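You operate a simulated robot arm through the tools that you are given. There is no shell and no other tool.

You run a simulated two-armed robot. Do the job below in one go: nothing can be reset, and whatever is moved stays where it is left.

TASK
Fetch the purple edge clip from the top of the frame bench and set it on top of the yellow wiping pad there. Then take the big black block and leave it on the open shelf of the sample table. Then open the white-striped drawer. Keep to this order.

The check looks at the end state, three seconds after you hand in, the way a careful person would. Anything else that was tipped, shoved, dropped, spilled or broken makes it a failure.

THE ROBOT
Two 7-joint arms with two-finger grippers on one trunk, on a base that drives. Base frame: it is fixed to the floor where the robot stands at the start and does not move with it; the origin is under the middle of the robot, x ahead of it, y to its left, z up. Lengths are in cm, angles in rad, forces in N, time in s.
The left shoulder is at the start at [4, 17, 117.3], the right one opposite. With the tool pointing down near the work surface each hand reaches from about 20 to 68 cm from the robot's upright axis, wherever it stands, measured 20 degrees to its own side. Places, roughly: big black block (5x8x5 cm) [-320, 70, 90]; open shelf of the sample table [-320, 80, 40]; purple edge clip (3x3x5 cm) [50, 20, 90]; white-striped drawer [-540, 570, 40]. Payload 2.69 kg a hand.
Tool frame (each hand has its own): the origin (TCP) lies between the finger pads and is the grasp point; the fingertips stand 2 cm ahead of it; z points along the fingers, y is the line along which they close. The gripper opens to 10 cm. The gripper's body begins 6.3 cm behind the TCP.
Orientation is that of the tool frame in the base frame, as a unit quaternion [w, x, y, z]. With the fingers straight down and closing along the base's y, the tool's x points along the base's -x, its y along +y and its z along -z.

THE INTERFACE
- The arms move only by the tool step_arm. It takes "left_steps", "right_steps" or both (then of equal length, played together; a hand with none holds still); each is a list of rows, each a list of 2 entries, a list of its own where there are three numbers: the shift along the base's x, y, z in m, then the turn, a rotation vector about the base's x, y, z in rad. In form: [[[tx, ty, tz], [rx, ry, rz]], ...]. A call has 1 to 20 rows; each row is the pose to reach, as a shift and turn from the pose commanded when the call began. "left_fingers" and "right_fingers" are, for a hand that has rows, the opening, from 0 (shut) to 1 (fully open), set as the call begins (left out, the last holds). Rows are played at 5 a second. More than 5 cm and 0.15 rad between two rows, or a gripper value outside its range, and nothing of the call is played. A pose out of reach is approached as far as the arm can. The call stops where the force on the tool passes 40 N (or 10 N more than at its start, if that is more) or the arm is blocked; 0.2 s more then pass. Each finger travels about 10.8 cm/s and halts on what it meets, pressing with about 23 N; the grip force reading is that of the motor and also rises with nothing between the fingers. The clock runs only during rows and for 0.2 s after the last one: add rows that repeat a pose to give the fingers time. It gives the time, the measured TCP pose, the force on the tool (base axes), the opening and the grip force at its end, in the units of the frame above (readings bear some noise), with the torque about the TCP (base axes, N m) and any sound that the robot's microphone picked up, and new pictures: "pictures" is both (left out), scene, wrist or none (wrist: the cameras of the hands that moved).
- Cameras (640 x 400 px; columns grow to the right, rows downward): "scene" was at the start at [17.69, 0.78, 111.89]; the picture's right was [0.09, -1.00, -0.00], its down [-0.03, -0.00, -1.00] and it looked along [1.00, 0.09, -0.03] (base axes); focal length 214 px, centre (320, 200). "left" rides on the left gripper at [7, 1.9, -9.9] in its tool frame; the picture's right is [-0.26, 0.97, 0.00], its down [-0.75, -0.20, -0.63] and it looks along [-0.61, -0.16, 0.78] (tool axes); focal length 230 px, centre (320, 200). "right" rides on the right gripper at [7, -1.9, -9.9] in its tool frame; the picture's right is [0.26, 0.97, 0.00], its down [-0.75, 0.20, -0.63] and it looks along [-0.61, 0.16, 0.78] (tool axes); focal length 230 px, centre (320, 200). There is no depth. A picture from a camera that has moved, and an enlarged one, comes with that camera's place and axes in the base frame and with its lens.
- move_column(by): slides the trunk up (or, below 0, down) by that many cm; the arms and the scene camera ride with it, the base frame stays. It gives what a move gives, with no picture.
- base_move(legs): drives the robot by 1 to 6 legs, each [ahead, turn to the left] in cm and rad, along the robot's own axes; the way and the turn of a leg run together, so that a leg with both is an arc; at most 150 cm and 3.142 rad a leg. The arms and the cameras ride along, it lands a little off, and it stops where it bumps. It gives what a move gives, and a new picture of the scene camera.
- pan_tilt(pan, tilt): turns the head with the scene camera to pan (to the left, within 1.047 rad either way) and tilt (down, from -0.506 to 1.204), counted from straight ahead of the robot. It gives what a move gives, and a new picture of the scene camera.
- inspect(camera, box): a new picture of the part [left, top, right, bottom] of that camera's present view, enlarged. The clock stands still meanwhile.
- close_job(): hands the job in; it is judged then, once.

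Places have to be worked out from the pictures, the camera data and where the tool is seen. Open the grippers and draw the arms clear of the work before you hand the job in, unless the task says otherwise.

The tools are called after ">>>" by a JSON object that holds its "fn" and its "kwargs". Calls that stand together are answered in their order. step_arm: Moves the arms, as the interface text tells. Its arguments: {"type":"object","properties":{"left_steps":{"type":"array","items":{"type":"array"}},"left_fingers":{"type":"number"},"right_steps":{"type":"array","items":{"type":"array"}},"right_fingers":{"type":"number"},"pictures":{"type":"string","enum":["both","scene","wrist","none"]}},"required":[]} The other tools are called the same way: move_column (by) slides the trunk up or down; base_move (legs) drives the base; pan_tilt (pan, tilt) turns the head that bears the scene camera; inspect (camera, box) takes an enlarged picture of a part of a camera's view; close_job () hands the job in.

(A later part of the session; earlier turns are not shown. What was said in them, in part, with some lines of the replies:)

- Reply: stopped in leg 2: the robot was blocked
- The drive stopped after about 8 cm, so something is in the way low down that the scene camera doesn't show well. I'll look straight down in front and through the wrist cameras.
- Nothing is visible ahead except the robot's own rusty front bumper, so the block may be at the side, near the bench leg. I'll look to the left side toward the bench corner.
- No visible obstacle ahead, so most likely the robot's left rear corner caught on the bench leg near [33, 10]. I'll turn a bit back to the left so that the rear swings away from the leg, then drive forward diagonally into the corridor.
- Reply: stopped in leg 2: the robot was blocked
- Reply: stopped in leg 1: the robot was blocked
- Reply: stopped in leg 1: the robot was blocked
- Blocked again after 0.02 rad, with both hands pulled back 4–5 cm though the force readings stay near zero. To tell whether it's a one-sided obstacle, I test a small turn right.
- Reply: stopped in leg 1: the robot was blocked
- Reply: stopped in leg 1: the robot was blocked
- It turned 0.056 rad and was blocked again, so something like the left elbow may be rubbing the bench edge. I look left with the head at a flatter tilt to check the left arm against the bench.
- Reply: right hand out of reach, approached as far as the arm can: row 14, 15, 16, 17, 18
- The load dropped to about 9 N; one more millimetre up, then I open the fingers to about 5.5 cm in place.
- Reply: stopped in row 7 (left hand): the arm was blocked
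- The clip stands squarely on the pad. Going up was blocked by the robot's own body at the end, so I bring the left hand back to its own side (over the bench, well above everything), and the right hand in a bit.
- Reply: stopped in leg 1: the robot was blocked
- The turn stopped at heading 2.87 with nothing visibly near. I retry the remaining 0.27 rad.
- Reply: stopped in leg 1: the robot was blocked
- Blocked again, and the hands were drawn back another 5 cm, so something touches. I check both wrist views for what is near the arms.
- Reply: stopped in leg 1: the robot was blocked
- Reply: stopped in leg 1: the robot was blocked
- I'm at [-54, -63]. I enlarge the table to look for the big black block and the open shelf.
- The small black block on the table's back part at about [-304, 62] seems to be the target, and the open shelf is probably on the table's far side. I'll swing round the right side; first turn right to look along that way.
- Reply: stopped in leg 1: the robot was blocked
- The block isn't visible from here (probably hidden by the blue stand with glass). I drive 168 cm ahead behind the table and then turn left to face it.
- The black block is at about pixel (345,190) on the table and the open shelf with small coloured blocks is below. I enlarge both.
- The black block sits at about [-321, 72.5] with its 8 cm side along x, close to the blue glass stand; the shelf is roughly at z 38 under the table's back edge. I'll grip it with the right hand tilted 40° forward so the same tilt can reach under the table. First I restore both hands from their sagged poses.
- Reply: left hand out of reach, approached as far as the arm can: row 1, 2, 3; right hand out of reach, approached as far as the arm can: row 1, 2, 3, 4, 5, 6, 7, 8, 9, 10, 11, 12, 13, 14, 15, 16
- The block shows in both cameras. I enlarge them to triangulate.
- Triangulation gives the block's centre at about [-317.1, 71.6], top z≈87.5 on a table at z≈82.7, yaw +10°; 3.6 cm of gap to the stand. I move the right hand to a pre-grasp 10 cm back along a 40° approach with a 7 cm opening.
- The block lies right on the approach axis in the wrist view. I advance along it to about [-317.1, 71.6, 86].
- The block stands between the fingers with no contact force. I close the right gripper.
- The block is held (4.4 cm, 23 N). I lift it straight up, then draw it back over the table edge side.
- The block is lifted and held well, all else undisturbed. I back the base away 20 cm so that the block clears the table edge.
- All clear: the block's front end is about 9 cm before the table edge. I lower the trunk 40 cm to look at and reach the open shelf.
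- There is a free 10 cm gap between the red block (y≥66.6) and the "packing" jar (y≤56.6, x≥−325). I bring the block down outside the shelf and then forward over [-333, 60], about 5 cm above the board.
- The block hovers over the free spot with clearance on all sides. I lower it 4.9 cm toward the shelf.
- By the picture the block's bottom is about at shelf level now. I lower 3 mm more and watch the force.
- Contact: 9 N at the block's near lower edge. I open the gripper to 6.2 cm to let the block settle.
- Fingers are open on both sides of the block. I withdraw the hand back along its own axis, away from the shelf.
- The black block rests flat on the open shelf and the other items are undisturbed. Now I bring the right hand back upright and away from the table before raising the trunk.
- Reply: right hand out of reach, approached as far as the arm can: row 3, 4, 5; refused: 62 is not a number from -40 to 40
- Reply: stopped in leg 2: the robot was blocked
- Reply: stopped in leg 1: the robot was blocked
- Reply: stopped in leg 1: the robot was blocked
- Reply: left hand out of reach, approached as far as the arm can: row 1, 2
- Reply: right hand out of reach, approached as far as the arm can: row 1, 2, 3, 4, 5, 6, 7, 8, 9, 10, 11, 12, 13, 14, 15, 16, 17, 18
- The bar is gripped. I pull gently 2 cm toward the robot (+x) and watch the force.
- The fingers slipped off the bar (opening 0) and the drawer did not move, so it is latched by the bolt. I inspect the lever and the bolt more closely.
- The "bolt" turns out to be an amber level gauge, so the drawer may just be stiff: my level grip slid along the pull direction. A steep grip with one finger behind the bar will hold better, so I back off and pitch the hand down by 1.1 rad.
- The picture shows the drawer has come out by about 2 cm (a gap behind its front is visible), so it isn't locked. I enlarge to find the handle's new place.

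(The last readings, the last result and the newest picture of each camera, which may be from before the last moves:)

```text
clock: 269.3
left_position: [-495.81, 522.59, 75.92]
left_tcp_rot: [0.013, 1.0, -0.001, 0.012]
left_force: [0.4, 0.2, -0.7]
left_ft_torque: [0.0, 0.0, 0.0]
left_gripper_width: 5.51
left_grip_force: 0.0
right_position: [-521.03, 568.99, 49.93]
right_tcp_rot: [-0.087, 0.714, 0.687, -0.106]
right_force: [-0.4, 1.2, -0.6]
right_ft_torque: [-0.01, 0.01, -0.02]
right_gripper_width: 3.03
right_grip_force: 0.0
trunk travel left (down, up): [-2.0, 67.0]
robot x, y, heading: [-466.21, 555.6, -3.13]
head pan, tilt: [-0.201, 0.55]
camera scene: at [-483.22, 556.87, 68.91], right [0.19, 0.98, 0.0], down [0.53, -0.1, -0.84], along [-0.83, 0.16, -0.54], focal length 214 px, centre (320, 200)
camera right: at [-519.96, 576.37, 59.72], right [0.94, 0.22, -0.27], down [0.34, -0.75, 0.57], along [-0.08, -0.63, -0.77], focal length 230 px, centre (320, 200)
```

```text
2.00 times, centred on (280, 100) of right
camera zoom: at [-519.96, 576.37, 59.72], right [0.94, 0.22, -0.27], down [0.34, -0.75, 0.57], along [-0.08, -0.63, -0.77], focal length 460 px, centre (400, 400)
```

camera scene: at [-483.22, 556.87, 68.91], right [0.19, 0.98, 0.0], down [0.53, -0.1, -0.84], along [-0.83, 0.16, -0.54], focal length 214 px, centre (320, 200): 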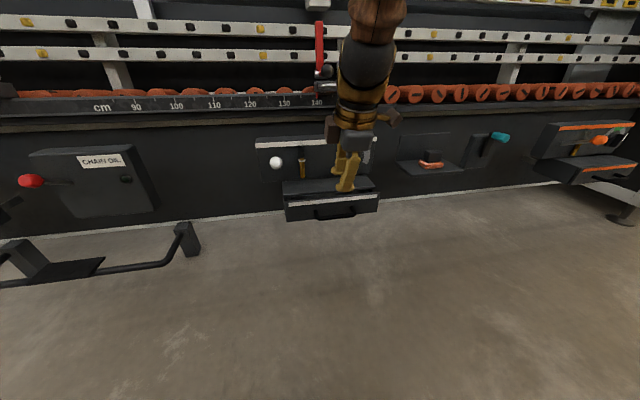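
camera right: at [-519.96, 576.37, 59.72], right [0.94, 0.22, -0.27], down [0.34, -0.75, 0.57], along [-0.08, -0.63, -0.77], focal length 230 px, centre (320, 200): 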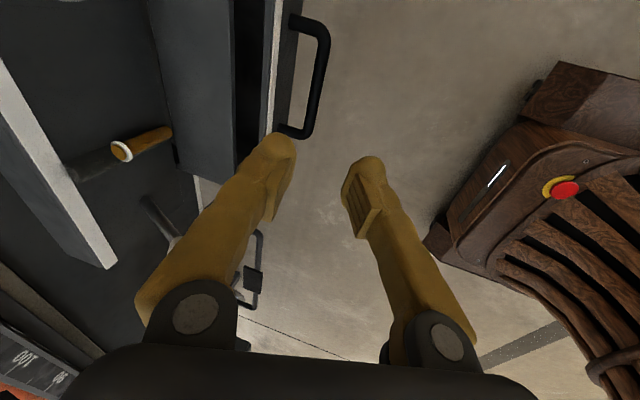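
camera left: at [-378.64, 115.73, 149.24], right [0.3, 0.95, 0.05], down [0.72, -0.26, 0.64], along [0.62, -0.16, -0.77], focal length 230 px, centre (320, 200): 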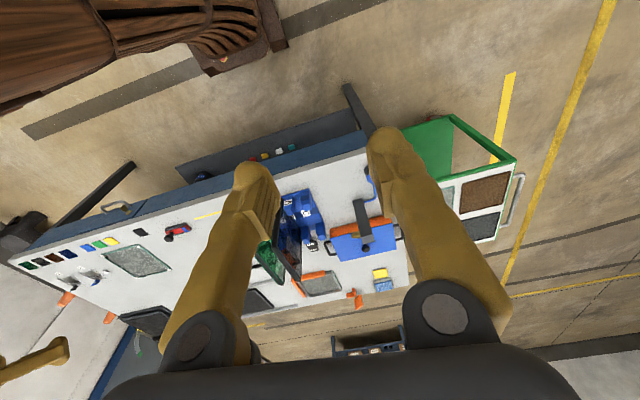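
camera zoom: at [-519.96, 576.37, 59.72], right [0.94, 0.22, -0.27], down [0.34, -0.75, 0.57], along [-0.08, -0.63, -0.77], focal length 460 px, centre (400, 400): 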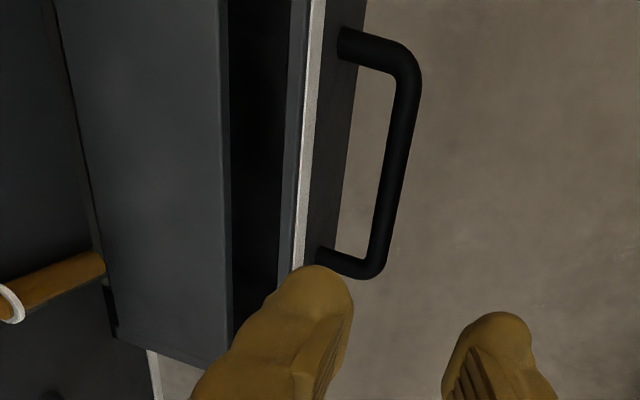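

The drawer is out about 3–4 cm; the bar is now near [-525.7, 569.7, 35.7]. I descend with a 2.7 cm opening to just above the bar, to check alignment.

>>> {"fn": "step_arm", "kwargs": {"right_steps": [[[-0.01, 0.002, -0.025], [0, 0, 0]], [[-0.02, 0.004, -0.05], [0, 0, 0]], [[-0.03, 0.006, -0.085], [0, 0, 0]], [[-0.03, 0.006, -0.092], [0, 0, 0]], [[-0.03, 0.006, -0.092], [0, 0, 0]], [[-0.03, 0.006, -0.092], [0, 0, 0]]], "right_fingers": 0.27}}

>>> {"fn": "inspect", "kwargs": {"camera": "right", "box": [200, 40, 400, 240]}}

>>> {"fn": "inspect", "kwargs": {"camera": "scene", "box": [270, 150, 410, 240]}}

```text
clock: 270.7
left_position: [-495.74, 522.57, 75.95]
left_tcp_rot: [0.012, 1.0, 0.0, 0.012]
left_force: [0.6, 1.7, 0.6]
left_ft_torque: [0.01, 0.02, -0.01]
left_gripper_width: 5.51
left_grip_force: 0.1
right_position: [-523.62, 568.97, 40.35]
right_tcp_rot: [-0.095, 0.703, 0.698, -0.098]
right_force: [0.5, 0.7, 0.3]
right_ft_torque: [0.03, 0.01, 0.02]
right_gripper_width: 2.7
right_grip_force: 0.0
trunk travel left (down, up): [-2.0, 67.0]
robot x, y, heading: [-466.11, 555.55, -3.131]
head pan, tilt: [-0.201, 0.55]
camera scene: at [-483.22, 556.86, 68.91], right [0.19, 0.98, 0.0], down [0.53, -0.1, -0.84], along [-0.83, 0.16, -0.54], focal length 214 px, centre (320, 200)
camera right: at [-522.88, 576.0, 50.39], right [0.93, 0.25, -0.26], down [0.36, -0.75, 0.56], along [-0.06, -0.61, -0.79], focal length 230 px, centre (320, 200)
```

scene: 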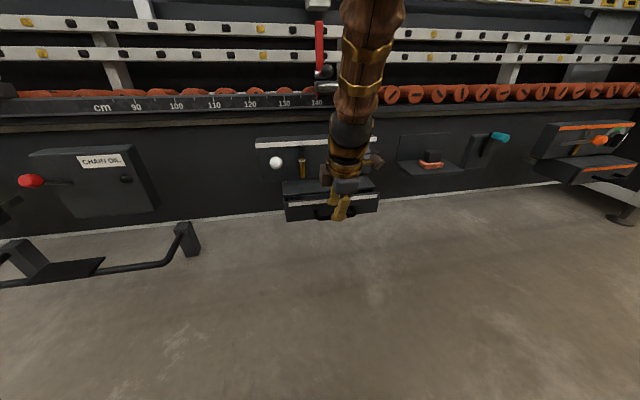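
right: 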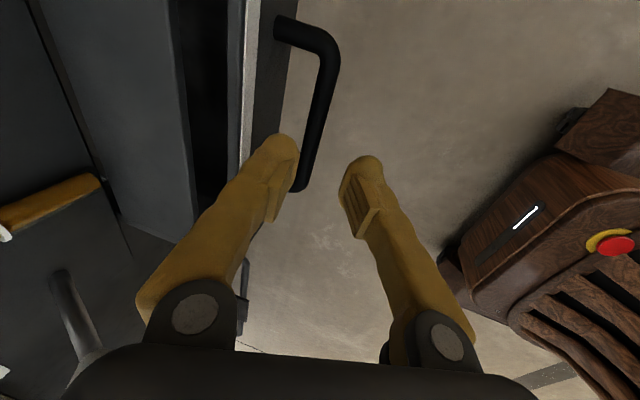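

```text
2.00 times, centred on (300, 140) of right
camera zoom: at [-522.88, 576.0, 50.39], right [0.93, 0.25, -0.26], down [0.36, -0.75, 0.56], along [-0.06, -0.61, -0.79], focal length 460 px, centre (360, 320)
```

zoom: 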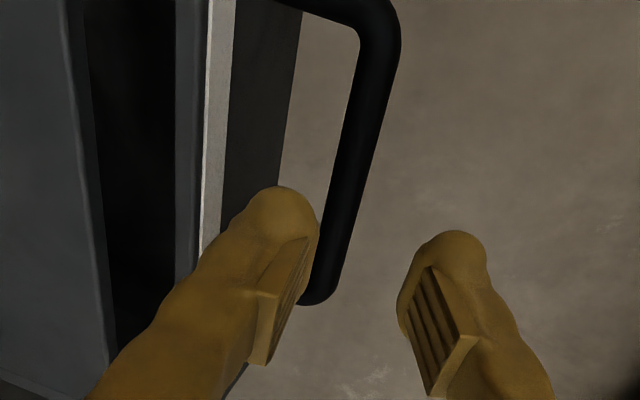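

```text
4.44 times, centred on (340, 195) of scene
camera zoom: at [-483.22, 556.86, 68.91], right [0.19, 0.98, 0.0], down [0.53, -0.1, -0.84], along [-0.83, 0.16, -0.54], focal length 953 px, centre (231, 222)
```

zoom: 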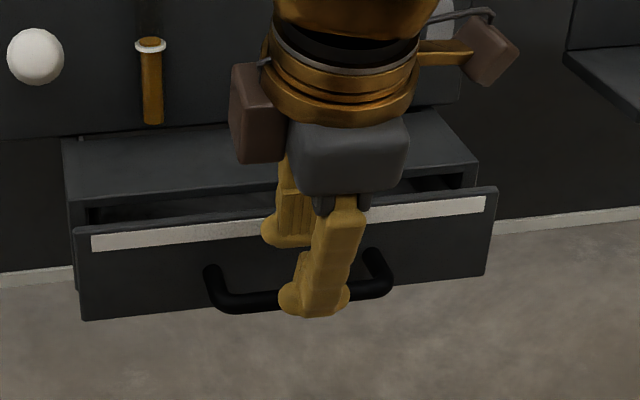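

The rack-side finger lines up with the gap behind the bar. I lower the hand onto the bar.

>>> {"fn": "step_arm", "kwargs": {"right_steps": [[[-0.008, 0.002, -0.016], [0, 0, 0]], [[-0.015, 0.004, -0.032], [0, 0, 0]], [[-0.019, 0.005, -0.045], [0, 0, 0]], [[-0.019, 0.005, -0.045], [0, 0, 0]], [[-0.019, 0.005, -0.045], [0, 0, 0]]]}}

>>> {"fn": "inspect", "kwargs": {"camera": "right", "box": [200, 40, 400, 240]}}

```text
clock: 271.9
left_position: [-495.72, 522.53, 76.12]
left_tcp_rot: [0.013, 1.0, 0.0, 0.012]
left_force: [-0.5, -0.6, 0.2]
left_ft_torque: [-0.03, -0.02, -0.02]
left_gripper_width: 5.53
left_grip_force: 0.0
right_position: [-525.69, 569.7, 35.78]
right_tcp_rot: [-0.096, 0.702, 0.698, -0.098]
right_force: [-0.2, -0.3, -0.8]
right_ft_torque: [0.03, 0.02, 0.0]
right_gripper_width: 2.68
right_grip_force: 0.1
trunk travel left (down, up): [-2.0, 67.0]
robot x, y, heading: [-466.02, 555.36, -3.133]
head pan, tilt: [-0.201, 0.55]
camera scene: at [-483.22, 556.86, 68.91], right [0.19, 0.98, 0.0], down [0.53, -0.1, -0.84], along [-0.83, 0.16, -0.54], focal length 214 px, centre (320, 200)
camera right: at [-524.84, 576.65, 45.86], right [0.93, 0.25, -0.26], down [0.36, -0.75, 0.55], along [-0.06, -0.61, -0.79], focal length 230 px, centre (320, 200)
```

scene: 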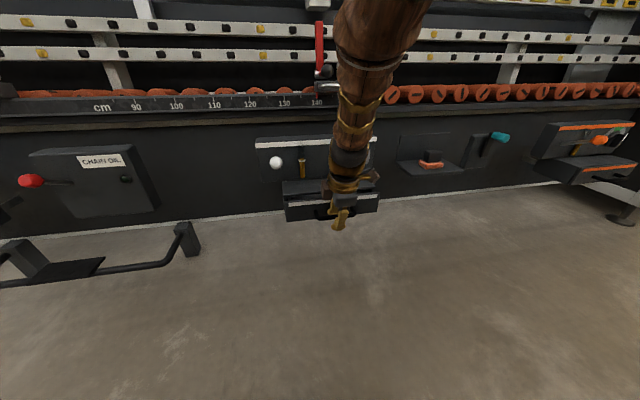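
right: 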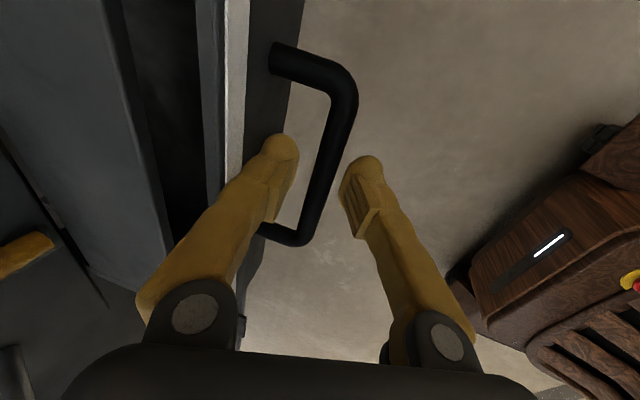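

```text
2.00 times, centred on (300, 140) of right
camera zoom: at [-524.84, 576.65, 45.86], right [0.93, 0.25, -0.26], down [0.36, -0.75, 0.55], along [-0.06, -0.61, -0.79], focal length 460 px, centre (360, 320)
```

zoom: 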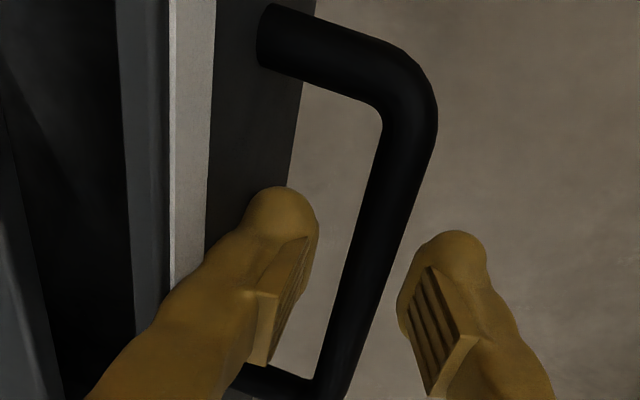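

The bar now runs cleanly between the two fingers, one of them behind it. I close the gripper on it.

>>> {"fn": "step_arm", "kwargs": {"right_steps": [[[0, 0, 0], [0, 0, 0]], [[0, 0, 0], [0, 0, 0]], [[0, 0, 0], [0, 0, 0]], [[0, 0, 0], [0, 0, 0]]], "right_fingers": 0.0, "pictures": "none"}}

```text
clock: 272.9
left_position: [-495.81, 522.59, 75.93]
left_tcp_rot: [0.013, 1.0, -0.001, 0.012]
left_force: [0.1, -0.2, -0.1]
left_ft_torque: [0.01, -0.02, 0.01]
left_gripper_width: 5.52
left_grip_force: 0.1
right_position: [-525.74, 569.58, 35.59]
right_tcp_rot: [-0.095, 0.703, 0.698, -0.096]
right_force: [0.9, 2.0, -14.2]
right_ft_torque: [0.51, 0.01, 0.75]
right_gripper_width: 0.59
right_grip_force: 33.1
trunk travel left (down, up): [-2.0, 67.0]
robot x, y, heading: [-466.16, 555.2, -3.132]
head pan, tilt: [-0.201, 0.55]
```

Gripped (0.6 cm, 33 N). I pull 8 cm toward the robot, slowly.

>>> {"fn": "step_arm", "kwargs": {"right_steps": [[[0.01, 0, 0], [0, 0, 0]], [[0.02, 0, 0], [0, 0, 0]], [[0.03, 0, 0], [0, 0, 0]], [[0.04, 0, 0], [0, 0, 0]], [[0.05, 0, 0], [0, 0, 0]], [[0.06, 0, 0], [0, 0, 0]], [[0.07, 0, 0], [0, 0, 0]], [[0.08, 0, 0], [0, 0, 0]], [[0.08, 0, 0], [0, 0, 0]]]}}

>>> {"fn": "inspect", "kwargs": {"camera": "scene", "box": [250, 140, 430, 260]}}

```text
clock: 274.3
left_position: [-494.95, 522.65, 76.46]
left_tcp_rot: [0.013, 1.0, 0.0, 0.005]
left_force: [-0.8, 0.4, -0.3]
left_ft_torque: [0.02, -0.06, 0.01]
left_gripper_width: 5.52
left_grip_force: 0.1
right_position: [-518.64, 568.97, 35.79]
right_tcp_rot: [-0.094, 0.699, 0.703, -0.094]
right_force: [1.3, 10.0, -61.8]
right_ft_torque: [0.18, -0.03, 0.55]
right_gripper_width: 0.61
right_grip_force: 33.7
trunk travel left (down, up): [-2.0, 67.0]
robot x, y, heading: [-465.74, 555.54, -3.132]
head pan, tilt: [-0.201, 0.55]
stopped in row 6 (right hand): the force on the tool passed its limit at 41 N (the readings are from after the stop); the commanded pose is now the measured one
camera scene: at [-483.48, 556.95, 68.77], right [0.19, 0.98, 0.0], down [0.53, -0.1, -0.84], along [-0.83, 0.16, -0.54], focal length 214 px, centre (320, 200)
camera right: at [-517.98, 576.02, 45.79], right [0.93, 0.26, -0.25], down [0.36, -0.75, 0.55], along [-0.04, -0.61, -0.79], focal length 230 px, centre (320, 200)
```

scene: 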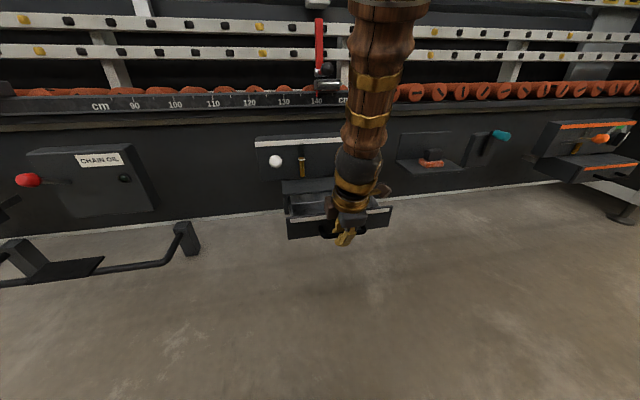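
right: 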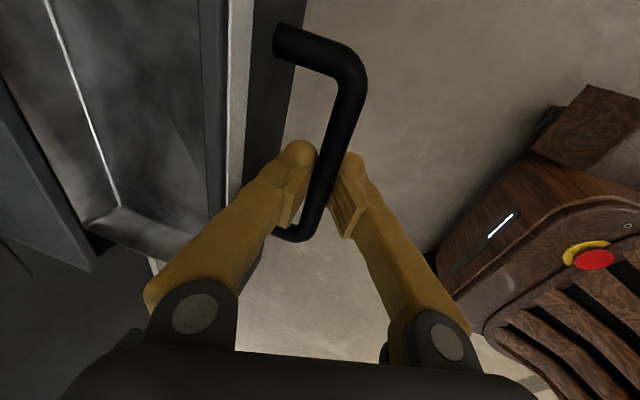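

```text
3.33 times, centred on (340, 200) of scene
camera zoom: at [-483.48, 556.95, 68.77], right [0.19, 0.98, 0.0], down [0.53, -0.1, -0.84], along [-0.83, 0.16, -0.54], focal length 715 px, centre (253, 200)
```

zoom: 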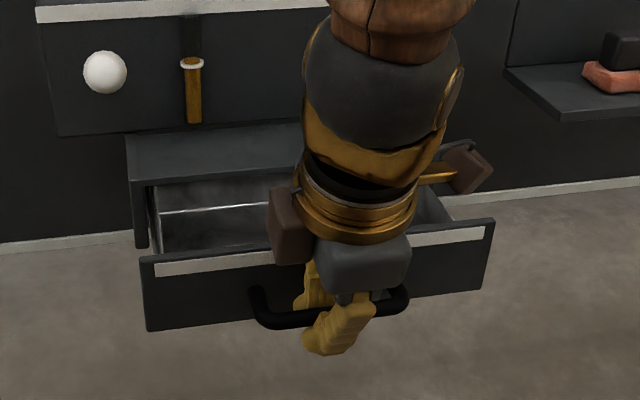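

The drawer slides out (now about 11 cm), but the hand was pushing up on the handle (62 N), which stopped the pull. I hold still for a moment to see the load relax.

>>> {"fn": "step_arm", "kwargs": {"right_steps": [[[0, 0, 0], [0, 0, 0]], [[0, 0, 0], [0, 0, 0]]], "pictures": "none"}}

```text
clock: 274.9
left_position: [-494.88, 522.72, 76.36]
left_tcp_rot: [0.014, 1.0, 0.0, 0.006]
left_force: [0.5, 0.8, -0.3]
left_ft_torque: [-0.01, 0.02, 0.0]
left_gripper_width: 5.51
left_grip_force: 0.0
right_position: [-518.77, 568.81, 35.85]
right_tcp_rot: [-0.095, 0.699, 0.702, -0.095]
right_force: [0.2, 11.8, -68.9]
right_ft_torque: [0.23, 0.03, 0.31]
right_gripper_width: 0.63
right_grip_force: 34.2
trunk travel left (down, up): [-2.0, 67.0]
robot x, y, heading: [-465.92, 555.25, -3.134]
head pan, tilt: [-0.201, 0.55]
```

The load stays at −69 N, so the command sits too high. I ease the hand down 6 mm and sideways 2 mm.

>>> {"fn": "step_arm", "kwargs": {"right_steps": [[[0, 0.001, -0.003], [0, 0, 0]], [[0, 0.002, -0.006], [0, 0, 0]], [[0, 0.002, -0.006], [0, 0, 0]]], "pictures": "none"}}

```text
clock: 275.7
left_position: [-494.65, 522.6, 76.41]
left_tcp_rot: [0.014, 1.0, -0.001, 0.006]
left_force: [0.7, 0.1, -0.1]
left_ft_torque: [-0.01, -0.05, 0.02]
left_gripper_width: 5.49
left_grip_force: 0.0
right_position: [-519.28, 568.96, 35.87]
right_tcp_rot: [-0.099, 0.698, 0.702, -0.1]
right_force: [1.6, 0.8, -36.2]
right_ft_torque: [0.2, 0.0, 0.24]
right_gripper_width: 0.58
right_grip_force: 33.6
trunk travel left (down, up): [-2.0, 67.0]
robot x, y, heading: [-465.75, 555.5, -3.13]
head pan, tilt: [-0.201, 0.55]
```

The load halved to −36 N; another 6 mm down.

>>> {"fn": "step_arm", "kwargs": {"right_steps": [[[0, 0, -0.003], [0, 0, 0]], [[0, 0, -0.006], [0, 0, 0]], [[0, 0, -0.006], [0, 0, 0]]], "pictures": "none"}}

```text
clock: 276.5
left_position: [-494.64, 522.59, 76.47]
left_tcp_rot: [0.013, 1.0, 0.0, 0.003]
left_force: [0.8, -0.1, 0.7]
left_ft_torque: [0.0, 0.0, -0.01]
left_gripper_width: 5.5
left_grip_force: 0.0
right_position: [-519.7, 568.92, 35.69]
right_tcp_rot: [-0.104, 0.697, 0.702, -0.103]
right_force: [-0.8, 0.7, 3.0]
right_ft_torque: [0.09, 0.04, 0.36]
right_gripper_width: 0.61
right_grip_force: 33.5
trunk travel left (down, up): [-2.0, 67.0]
robot x, y, heading: [-465.93, 555.34, -3.129]
head pan, tilt: [-0.201, 0.55]
```

The load is near zero now. I pull another 6 cm while letting the command sink slightly to keep the load low.

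>>> {"fn": "step_arm", "kwargs": {"right_steps": [[[0.01, 0, -0.0015], [0, 0, 0]], [[0.02, 0, -0.003], [0, 0, 0]], [[0.03, 0, -0.0045], [0, 0, 0]], [[0.04, 0, -0.006], [0, 0, 0]], [[0.05, 0, -0.0075], [0, 0, 0]], [[0.06, 0, -0.009], [0, 0, 0]]], "pictures": "scene"}}

>>> {"fn": "inspect", "kwargs": {"camera": "scene", "box": [250, 140, 430, 260]}}

```text
clock: 277.9
left_position: [-494.61, 522.52, 76.5]
left_tcp_rot: [0.012, 1.0, 0.0, 0.004]
left_force: [-0.4, 0.2, -0.5]
left_ft_torque: [0.0, 0.03, 0.0]
left_gripper_width: 5.49
left_grip_force: 0.0
right_position: [-513.42, 569.21, 34.66]
right_tcp_rot: [-0.101, 0.698, 0.701, -0.103]
right_force: [-1.1, 0.8, -0.1]
right_ft_torque: [0.0, 0.01, 0.04]
right_gripper_width: 0.0
right_grip_force: 29.2
trunk travel left (down, up): [-2.0, 67.0]
robot x, y, heading: [-465.79, 555.13, -3.13]
head pan, tilt: [-0.201, 0.55]
camera scene: at [-483.22, 556.87, 68.91], right [0.19, 0.98, 0.0], down [0.53, -0.1, -0.84], along [-0.83, 0.16, -0.54], focal length 214 px, centre (320, 200)
```

scene: 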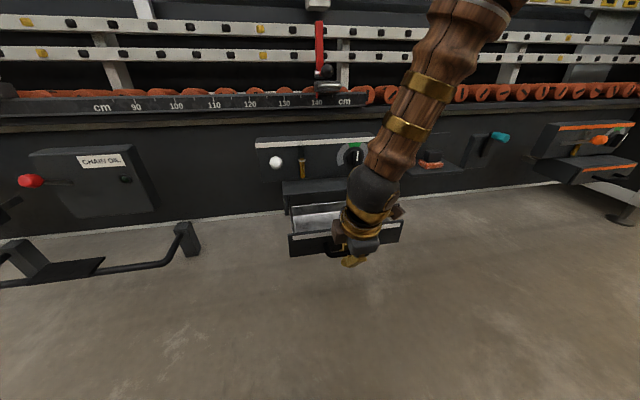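

```text
3.33 times, centred on (340, 200) of scene
camera zoom: at [-483.22, 556.87, 68.91], right [0.19, 0.98, 0.0], down [0.53, -0.1, -0.84], along [-0.83, 0.16, -0.54], focal length 715 px, centre (253, 200)
```

zoom: 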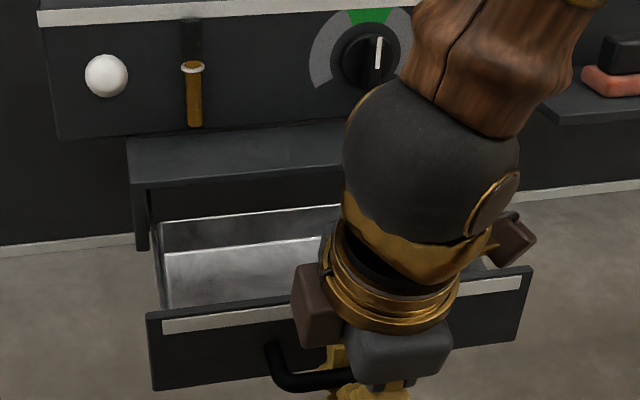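

The drawer is now open about 15 cm and the fingers have slipped off the bar. I raise the hand clear and look.

>>> {"fn": "step_arm", "kwargs": {"right_steps": [[[0.01, 0, 0.005], [0, 0, 0]], [[0.03, 0, 0.02], [0, 0, 0]], [[0.04, 0, 0.05], [0, 0, 0]], [[0.05, 0, 0.09], [0, 0, 0]], [[0.06, 0.02, 0.13], [0, 0, 0]], [[0.06, 0.05, 0.15], [0, 0, 0]], [[0.06, 0.08, 0.16], [0, 0, 0]], [[0.06, 0.08, 0.16], [0, 0, 0]]], "right_fingers": 0.27}}

>>> {"fn": "inspect", "kwargs": {"camera": "scene", "box": [250, 140, 430, 270]}}

```text
clock: 279.7
left_position: [-494.61, 522.56, 76.52]
left_tcp_rot: [0.013, 1.0, 0.0, 0.004]
left_force: [0.0, -2.6, -0.3]
left_ft_torque: [0.01, -0.01, -0.03]
left_gripper_width: 5.49
left_grip_force: 0.0
right_position: [-507.29, 577.11, 50.68]
right_tcp_rot: [-0.102, 0.698, 0.701, -0.103]
right_force: [0.2, 0.3, 0.6]
right_ft_torque: [0.03, -0.01, -0.02]
right_gripper_width: 2.71
right_grip_force: 0.1
trunk travel left (down, up): [-2.0, 67.0]
robot x, y, heading: [-466.05, 555.19, -3.131]
head pan, tilt: [-0.201, 0.55]
camera scene: at [-483.21, 556.88, 68.91], right [0.19, 0.98, 0.0], down [0.53, -0.1, -0.84], along [-0.83, 0.16, -0.54], focal length 214 px, centre (320, 200)
camera right: at [-506.46, 584.26, 60.65], right [0.92, 0.26, -0.28], down [0.38, -0.75, 0.55], along [-0.06, -0.61, -0.79], focal length 230 px, centre (320, 200)
```

scene: 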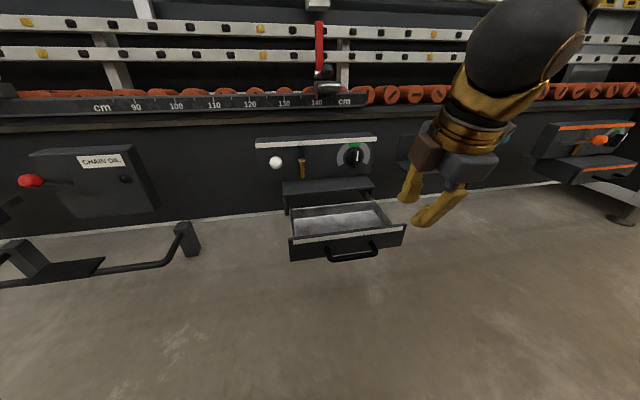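
right: 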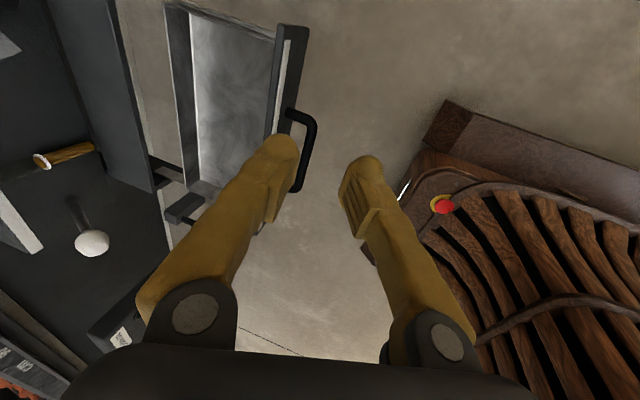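

```text
3.08 times, centred on (340, 205) of scene
camera zoom: at [-483.21, 556.88, 68.91], right [0.19, 0.98, 0.0], down [0.53, -0.1, -0.84], along [-0.83, 0.16, -0.54], focal length 660 px, centre (258, 185)
```

zoom: 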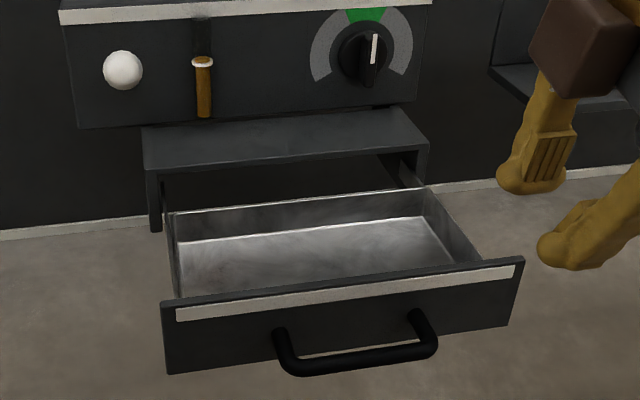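

The drawer is open about 17 cm with the whole tray showing. To be sure it's fully out, I take hold of the bar (now near [-511.9, 569.5, 35.7]) once more.

>>> {"fn": "step_arm", "kwargs": {"right_steps": [[[-0.008, -0.02, -0.02], [0, 0, 0]], [[-0.016, -0.045, -0.045], [0, 0, 0]], [[-0.025, -0.068, -0.075], [0, 0, 0]], [[-0.03, -0.076, -0.1], [0, 0, 0]], [[-0.03, -0.076, -0.1], [0, 0, 0]], [[-0.03, -0.076, -0.1], [0, 0, 0]]]}}

>>> {"fn": "inspect", "kwargs": {"camera": "right", "box": [200, 40, 400, 240]}}

```text
clock: 281.1
left_position: [-494.57, 522.62, 76.45]
left_tcp_rot: [0.013, 1.0, 0.0, 0.003]
left_force: [-1.0, 0.3, 0.3]
left_ft_torque: [-0.02, 0.01, -0.03]
left_gripper_width: 5.53
left_grip_force: 0.0
right_position: [-510.45, 569.67, 40.75]
right_tcp_rot: [-0.102, 0.698, 0.701, -0.104]
right_force: [-0.1, 0.1, 0.5]
right_ft_torque: [0.02, -0.01, 0.0]
right_gripper_width: 2.72
right_grip_force: 0.1
trunk travel left (down, up): [-2.0, 67.0]
robot x, y, heading: [-465.98, 555.59, -3.127]
head pan, tilt: [-0.201, 0.55]
camera scene: at [-483.22, 556.87, 68.91], right [0.19, 0.98, 0.0], down [0.53, -0.1, -0.84], along [-0.83, 0.16, -0.54], focal length 214 px, centre (320, 200)
camera right: at [-509.55, 576.66, 50.73], right [0.92, 0.26, -0.28], down [0.38, -0.75, 0.55], along [-0.06, -0.61, -0.79], focal length 230 px, centre (320, 200)
```

scene: 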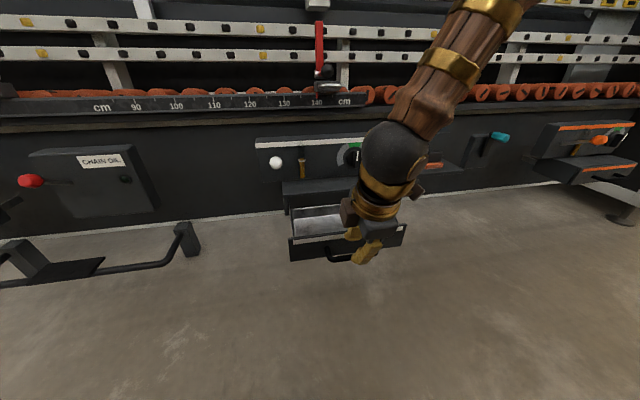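
right: 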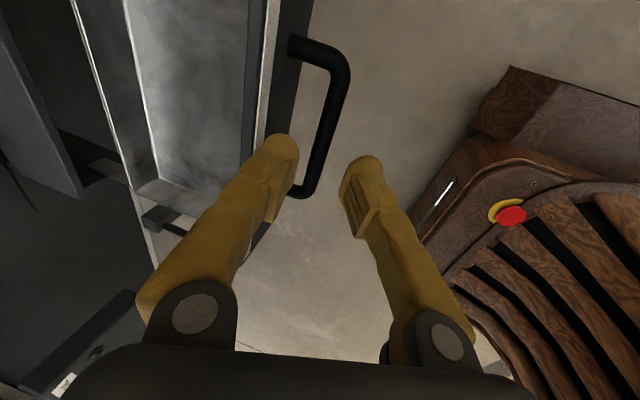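

```text
2.00 times, centred on (300, 140) of right
camera zoom: at [-509.55, 576.66, 50.73], right [0.92, 0.26, -0.28], down [0.38, -0.75, 0.55], along [-0.06, -0.61, -0.79], focal length 460 px, centre (360, 320)
```

zoom: 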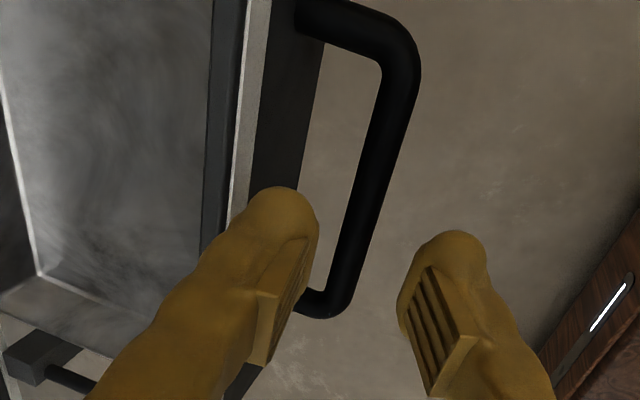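

The rack-side finger again lines up with the gap behind the bar. I lower 5 cm onto it, and then close.

>>> {"fn": "step_arm", "kwargs": {"right_steps": [[[-0.005, 0, -0.018], [0, 0, 0]], [[-0.01, 0, -0.036], [0, 0, 0]], [[-0.013, 0, -0.05], [0, 0, 0]], [[-0.013, 0, -0.05], [0, 0, 0]], [[-0.013, 0, -0.05], [0, 0, 0]]]}}

>>> {"fn": "step_arm", "kwargs": {"right_steps": [[[0, 0, 0], [0, 0, 0]], [[0, 0, 0], [0, 0, 0]], [[0, 0, 0], [0, 0, 0]]], "right_fingers": 0.0, "pictures": "none"}}

```text
clock: 282.3
left_position: [-494.62, 522.62, 76.48]
left_tcp_rot: [0.013, 1.0, 0.0, 0.003]
left_force: [0.8, -0.3, 0.6]
left_ft_torque: [0.0, -0.01, 0.02]
left_gripper_width: 5.49
left_grip_force: 0.0
right_position: [-511.86, 569.43, 35.8]
right_tcp_rot: [-0.102, 0.698, 0.701, -0.103]
right_force: [0.1, 0.0, 1.0]
right_ft_torque: [-0.01, 0.01, 0.0]
right_gripper_width: 2.68
right_grip_force: 0.2
trunk travel left (down, up): [-2.0, 67.0]
robot x, y, heading: [-465.83, 555.27, -3.135]
head pan, tilt: [-0.201, 0.55]
camera scene: at [-483.22, 556.87, 68.91], right [0.19, 0.98, 0.0], down [0.53, -0.1, -0.84], along [-0.83, 0.16, -0.54], focal length 214 px, centre (320, 200)
camera right: at [-510.86, 576.53, 45.76], right [0.92, 0.26, -0.28], down [0.38, -0.75, 0.55], along [-0.06, -0.61, -0.79], focal length 230 px, centre (320, 200)
```

scene: 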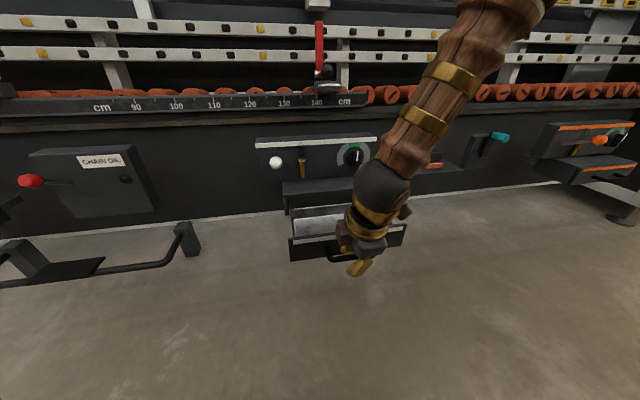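
right: 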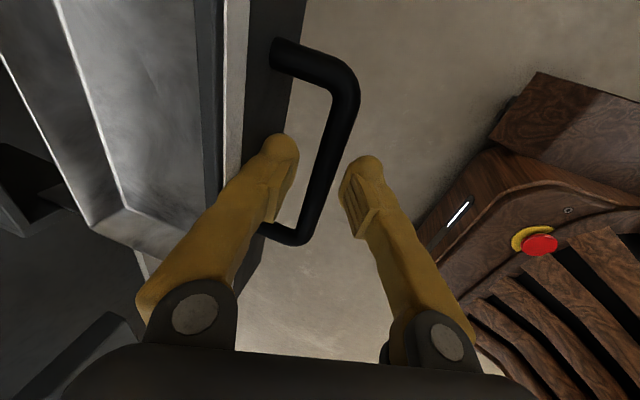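

```text
clock: 283.1
left_position: [-494.57, 522.49, 76.48]
left_tcp_rot: [0.013, 1.0, 0.0, 0.005]
left_force: [0.0, 0.2, -1.3]
left_ft_torque: [-0.03, -0.03, -0.01]
left_gripper_width: 5.49
left_grip_force: 0.0
right_position: [-511.82, 569.46, 35.83]
right_tcp_rot: [-0.102, 0.697, 0.702, -0.103]
right_force: [-12.3, -1.7, -12.1]
right_ft_torque: [0.13, 0.06, 0.65]
right_gripper_width: 0.63
right_grip_force: 33.2
trunk travel left (down, up): [-2.0, 67.0]
robot x, y, heading: [-465.75, 555.37, -3.132]
head pan, tilt: [-0.201, 0.55]
```

Gripped again, with −12 N along x already, which hints at the end stop. I pull gently 1.5 cm to check.

>>> {"fn": "step_arm", "kwargs": {"right_steps": [[[0.004, 0, -0.001], [0, 0, 0]], [[0.008, 0, -0.001], [0, 0, 0]], [[0.012, 0, -0.002], [0, 0, 0]], [[0.015, 0, -0.002], [0, 0, 0]], [[0.015, 0, -0.002], [0, 0, 0]]]}}

>>> {"fn": "inspect", "kwargs": {"camera": "scene", "box": [250, 140, 430, 270]}}

```text
clock: 283.6
left_position: [-493.39, 522.57, 76.95]
left_tcp_rot: [0.015, 1.0, 0.0, -0.006]
left_force: [-0.3, 0.2, 0.5]
left_ft_torque: [0.03, 0.04, 0.01]
left_gripper_width: 5.47
left_grip_force: 0.0
right_position: [-511.59, 569.61, 36.68]
right_tcp_rot: [-0.115, 0.698, 0.698, -0.114]
right_force: [-18.0, 2.6, -21.8]
right_ft_torque: [0.18, 0.12, 0.53]
right_gripper_width: 1.2
right_grip_force: 39.0
trunk travel left (down, up): [-2.0, 67.0]
robot x, y, heading: [-465.98, 555.16, -3.13]
head pan, tilt: [-0.201, 0.55]
stopped in row 2 (right hand): the force on the tool passed its limit at 44 N (the readings are from after the stop); the commanded pose is now the measured one
camera scene: at [-483.3, 556.89, 68.88], right [0.19, 0.98, 0.0], down [0.53, -0.1, -0.84], along [-0.83, 0.16, -0.54], focal length 214 px, centre (320, 200)
camera right: at [-510.29, 576.61, 46.61], right [0.92, 0.26, -0.31], down [0.39, -0.75, 0.53], along [-0.09, -0.61, -0.79], focal length 230 px, centre (320, 200)
```

scene: 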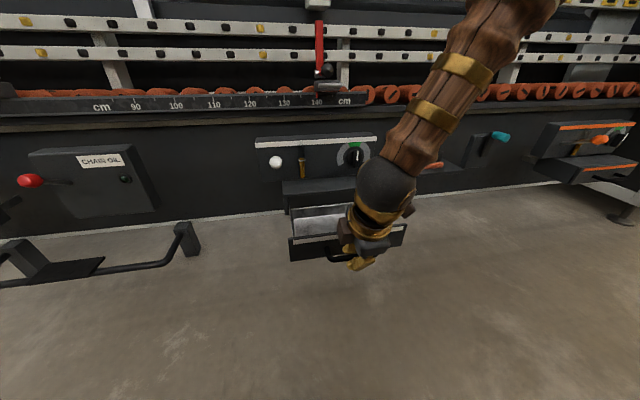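
right: 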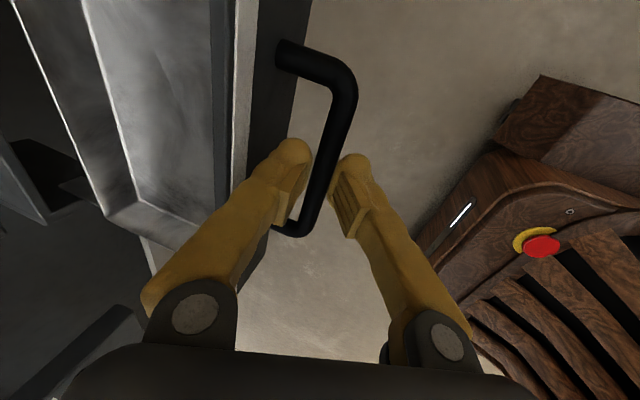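

```text
3.08 times, centred on (340, 205) of scene
camera zoom: at [-483.3, 556.89, 68.88], right [0.19, 0.98, 0.0], down [0.53, -0.1, -0.84], along [-0.83, 0.16, -0.54], focal length 660 px, centre (258, 185)
```

zoom: 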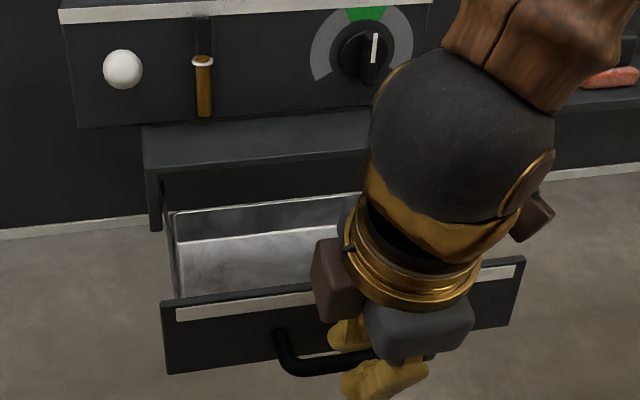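

The drawer did not move further and the force climbed at once: it is at its end stop, fully open. I open the fingers to release the bar.

>>> {"fn": "step_arm", "kwargs": {"right_steps": [[[0, 0, 0], [0, 0, 0]], [[0, 0, 0], [0, 0, 0]], [[0, 0, 0], [0, 0, 0]]], "right_fingers": 0.27}}

>>> {"fn": "inspect", "kwargs": {"camera": "right", "box": [200, 40, 400, 240]}}

```text
clock: 284.4
left_position: [-493.42, 522.6, 76.92]
left_tcp_rot: [0.014, 1.0, 0.001, -0.005]
left_force: [0.1, 0.9, 0.8]
left_ft_torque: [-0.01, 0.01, -0.01]
left_gripper_width: 5.48
left_grip_force: 0.0
right_position: [-511.35, 569.28, 36.67]
right_tcp_rot: [-0.111, 0.697, 0.699, -0.112]
right_force: [0.2, -0.9, 0.1]
right_ft_torque: [0.03, -0.02, -0.01]
right_gripper_width: 2.7
right_grip_force: 0.1
trunk travel left (down, up): [-2.0, 67.0]
robot x, y, heading: [-466.06, 555.42, -3.128]
head pan, tilt: [-0.201, 0.55]
camera scene: at [-483.22, 556.87, 68.92], right [0.19, 0.98, 0.0], down [0.53, -0.1, -0.84], along [-0.83, 0.16, -0.54], focal length 214 px, centre (320, 200)
camera right: at [-510.12, 576.47, 46.59], right [0.92, 0.26, -0.3], down [0.39, -0.75, 0.54], along [-0.09, -0.61, -0.79], focal length 230 px, centre (320, 200)
```

scene: 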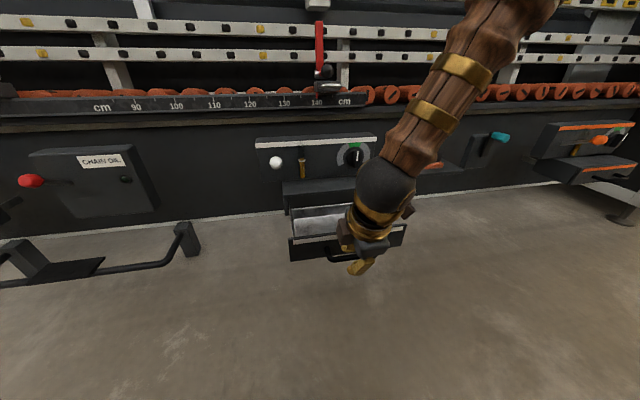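
right: 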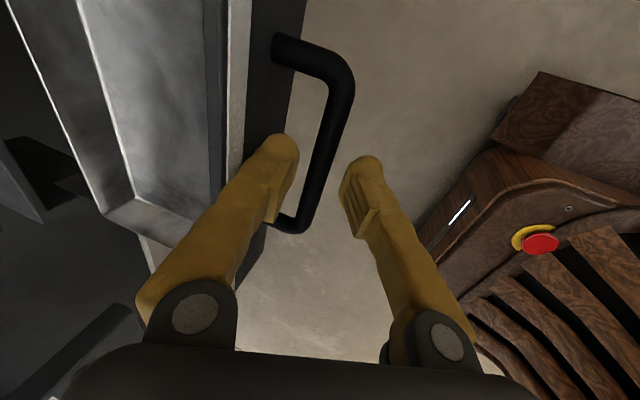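

```text
2.00 times, centred on (300, 140) of right
camera zoom: at [-510.12, 576.47, 46.59], right [0.92, 0.26, -0.3], down [0.39, -0.75, 0.54], along [-0.09, -0.61, -0.79], focal length 460 px, centre (360, 320)
```

zoom: 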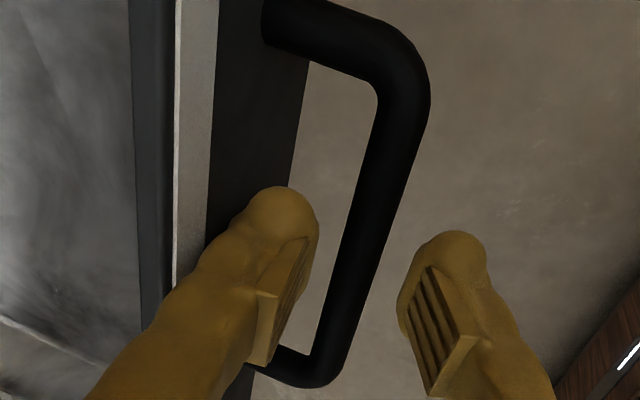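

Both fingers are free of the bar. I raise the hand along its axis and then draw it away to the side.

>>> {"fn": "step_arm", "kwargs": {"right_steps": [[[0.004, 0, 0.014], [0, 0, 0]], [[0.01, 0, 0.03], [0, 0, 0]], [[0.018, 0, 0.055], [0, 0, 0]], [[0.029, 0, 0.09], [0, 0, 0]], [[0.05, 0.01, 0.12], [0, 0, 0]], [[0.08, 0.03, 0.15], [0, 0, 0]], [[0.11, 0.06, 0.17], [0, 0, 0]], [[0.13, 0.09, 0.19], [0, 0, 0]], [[0.14, 0.11, 0.21], [0, 0, 0]], [[0.14, 0.11, 0.21], [0, 0, 0]]]}}

>>> {"fn": "inspect", "kwargs": {"camera": "scene", "box": [240, 130, 430, 270]}}

```text
clock: 286.6
left_position: [-493.4, 522.56, 76.9]
left_tcp_rot: [0.014, 1.0, 0.001, -0.004]
left_force: [0.4, 0.5, 0.2]
left_ft_torque: [-0.02, 0.02, -0.01]
left_gripper_width: 5.49
left_grip_force: 0.0
right_position: [-499.78, 580.43, 57.62]
right_tcp_rot: [-0.112, 0.697, 0.699, -0.113]
right_force: [0.2, 0.8, -0.5]
right_ft_torque: [0.0, -0.03, -0.01]
right_gripper_width: 2.68
right_grip_force: 0.0
right hand out of reach, approached as far as the arm can: row 8, 9, 10
trunk travel left (down, up): [-2.0, 67.0]
robot x, y, heading: [-465.98, 555.63, -3.125]
head pan, tilt: [-0.201, 0.55]
camera scene: at [-483.21, 556.87, 68.92], right [0.19, 0.98, 0.0], down [0.53, -0.1, -0.84], along [-0.83, 0.16, -0.54], focal length 214 px, centre (320, 200)
camera right: at [-498.51, 587.56, 67.56], right [0.92, 0.26, -0.3], down [0.39, -0.75, 0.54], along [-0.09, -0.61, -0.79], focal length 230 px, centre (320, 200)
```

scene: 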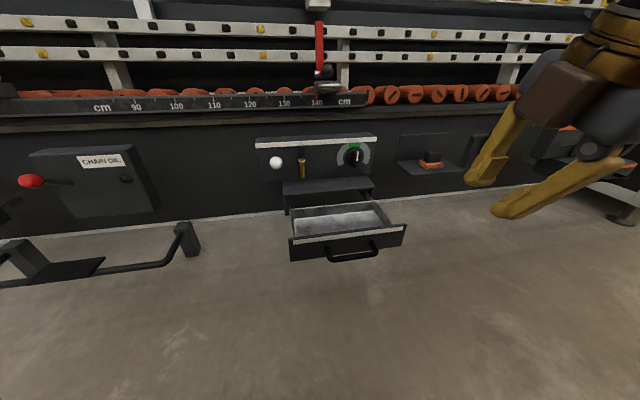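
right: 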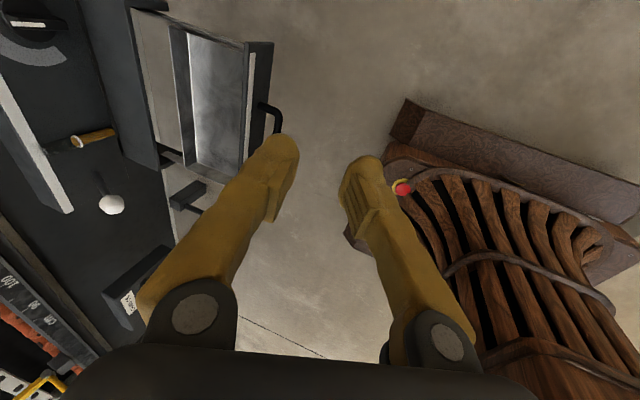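

```text
2.86 times, centred on (335, 200) of scene
camera zoom: at [-483.21, 556.87, 68.92], right [0.19, 0.98, 0.0], down [0.53, -0.1, -0.84], along [-0.83, 0.16, -0.54], focal length 613 px, centre (277, 200)
```

zoom: 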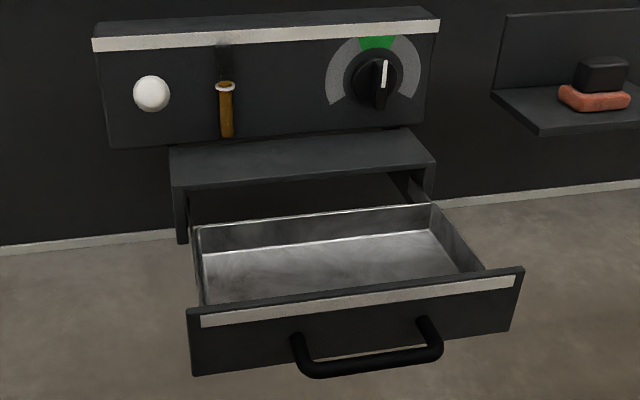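

The drawer stays fully open and all around is undisturbed. I back the robot away 25 cm, so both arms are clear of the work.

>>> {"fn": "base_move", "kwargs": {"legs": [[-25, 0]]}}

>>> {"fn": "step_arm", "kwargs": {"right_steps": [[[0, 0, 0.01], [0, 0, 0]], [[0, 0, 0.03], [0, 0, 0]], [[0, 0, 0.03], [0, 0, 0]], [[0, 0, 0.03], [0, 0, 0]]], "left_steps": [[[0, 0, 0.01], [0, 0, 0]], [[0, 0, 0.03], [0, 0, 0]], [[0, 0, 0.03], [0, 0, 0]], [[0, 0, 0.03], [0, 0, 0]]], "right_fingers": 1.0, "left_fingers": 1.0}}

>>> {"fn": "inspect", "kwargs": {"camera": "scene", "box": [200, 100, 440, 260]}}

```text
clock: 288.4
left_position: [-468.17, 522.88, 76.82]
left_tcp_rot: [0.014, 1.0, 0.002, -0.005]
left_force: [-0.3, -0.6, 0.0]
left_ft_torque: [0.01, -0.01, -0.01]
left_gripper_width: 5.51
left_grip_force: 0.0
right_position: [-474.83, 580.64, 57.56]
right_tcp_rot: [-0.112, 0.695, 0.701, -0.113]
right_force: [0.1, 0.0, 0.8]
right_ft_torque: [-0.02, 0.02, 0.01]
right_gripper_width: 2.67
right_grip_force: 0.2
trunk travel left (down, up): [-2.0, 67.0]
robot x, y, heading: [-440.72, 555.73, -3.123]
head pan, tilt: [-0.201, 0.55]
camera scene: at [-458.08, 557.14, 68.91], right [0.18, 0.98, 0.0], down [0.53, -0.1, -0.84], along [-0.83, 0.16, -0.54], focal length 214 px, centre (320, 200)
```

scene: 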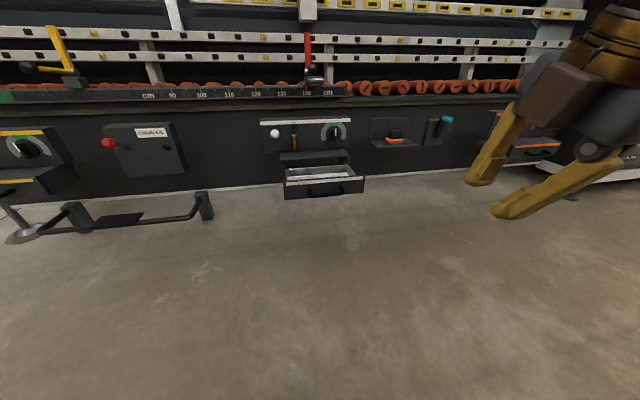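

```text
clock: 289.4
left_position: [-466.98, 522.81, 80.5]
left_tcp_rot: [0.014, 1.0, 0.003, -0.014]
left_force: [-0.5, 0.5, 0.8]
left_ft_torque: [-0.03, -0.02, 0.03]
left_gripper_width: 10.01
left_grip_force: 0.0
right_position: [-475.12, 580.5, 61.43]
right_tcp_rot: [-0.116, 0.694, 0.701, -0.119]
right_force: [0.3, -1.0, -0.4]
right_ft_torque: [-0.01, 0.0, 0.02]
right_gripper_width: 9.98
right_grip_force: 0.2
right hand out of reach, approached as far as the arm can: row 1, 2, 3, 4
trunk travel left (down, up): [-2.0, 67.0]
robot x, y, heading: [-440.89, 555.52, -3.127]
head pan, tilt: [-0.201, 0.55]
camera scene: at [-458.07, 557.14, 68.91], right [0.18, 0.98, 0.0], down [0.53, -0.1, -0.84], along [-0.83, 0.16, -0.54], focal length 214 px, centre (320, 200)
camera right: at [-473.71, 587.67, 71.31], right [0.91, 0.27, -0.32], down [0.4, -0.75, 0.53], along [-0.09, -0.61, -0.79], focal length 230 px, centre (320, 200)
camera left: at [-459.63, 521.24, 90.22], right [-0.25, -0.97, 0.03], down [-0.74, 0.21, 0.64], along [-0.63, 0.14, -0.77], focal length 230 px, centre (320, 200)
```

scene: 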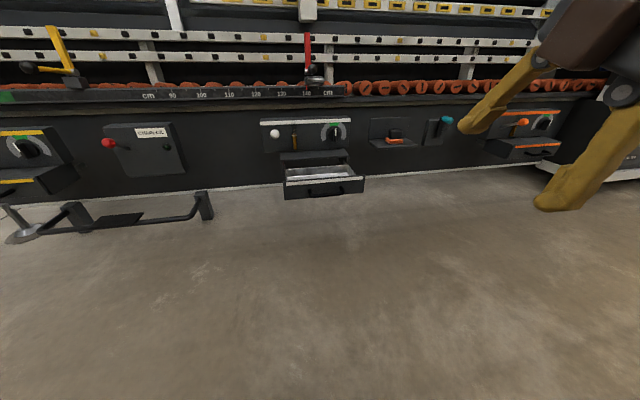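
right: 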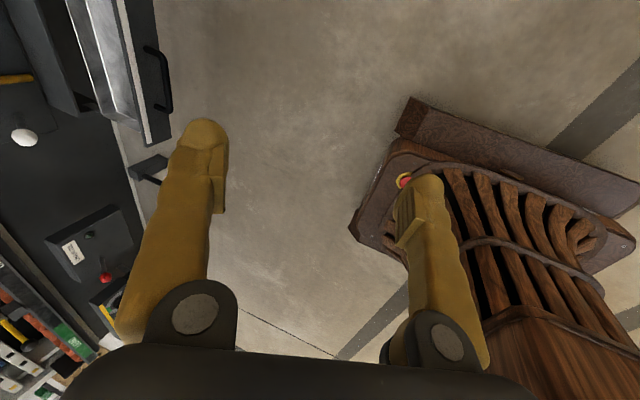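
left: 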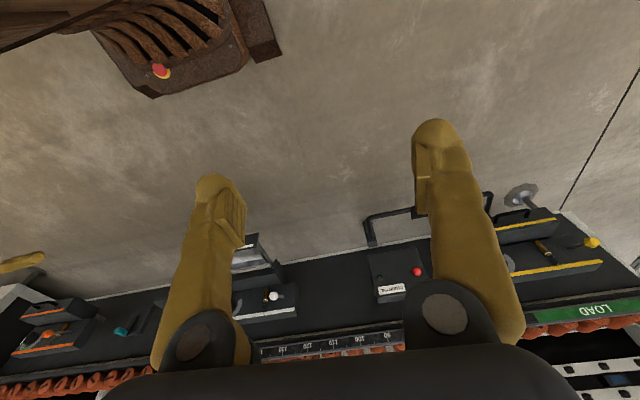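

```text
2.50 times, centred on (320, 180) of scene
camera zoom: at [-458.07, 557.14, 68.91], right [0.18, 0.98, 0.0], down [0.53, -0.1, -0.84], along [-0.83, 0.16, -0.54], focal length 536 px, centre (320, 250)
```

zoom: 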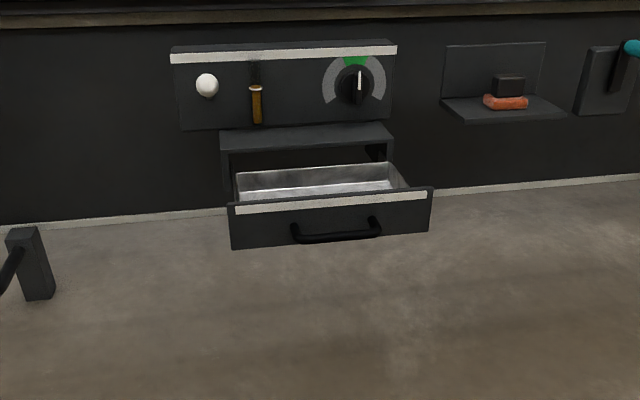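

The white-striped drawer is fully open, both grippers are open and the arms are clear. The block lies on the open shelf, and the clip stood on the pad when last seen, so I hand the job in.

>>> {"fn": "close_job", "kwargs": {}}

```text
The job is handed in.
```

I did all three parts in the order you gave and handed the job in; I don't have the check's result yet.

- **Purple edge clip:** it stood upright and centred on the yellow wiping pad when I last saw it. I drove off afterwards and did not go back to look at it again.
- **Big black block:** it lies flat on the open shelf of the sample table, between the red block and the "packing" jar. Nothing else on the shelf or the table looked moved when I left.
- **White-striped drawer:** it is pulled out about 17 cm to its end stop and stayed open when I let go.

Both grippers are open, and the robot stands clear of the drawer.

While driving near the frame bench, the robot was stopped several times. I think its left elbow touched the bench edge before I raised the trunk. The purple and blue clips measured the same position before and after, so I don't believe anything on the bench was shifted. I could not check everything on it from where I finished.
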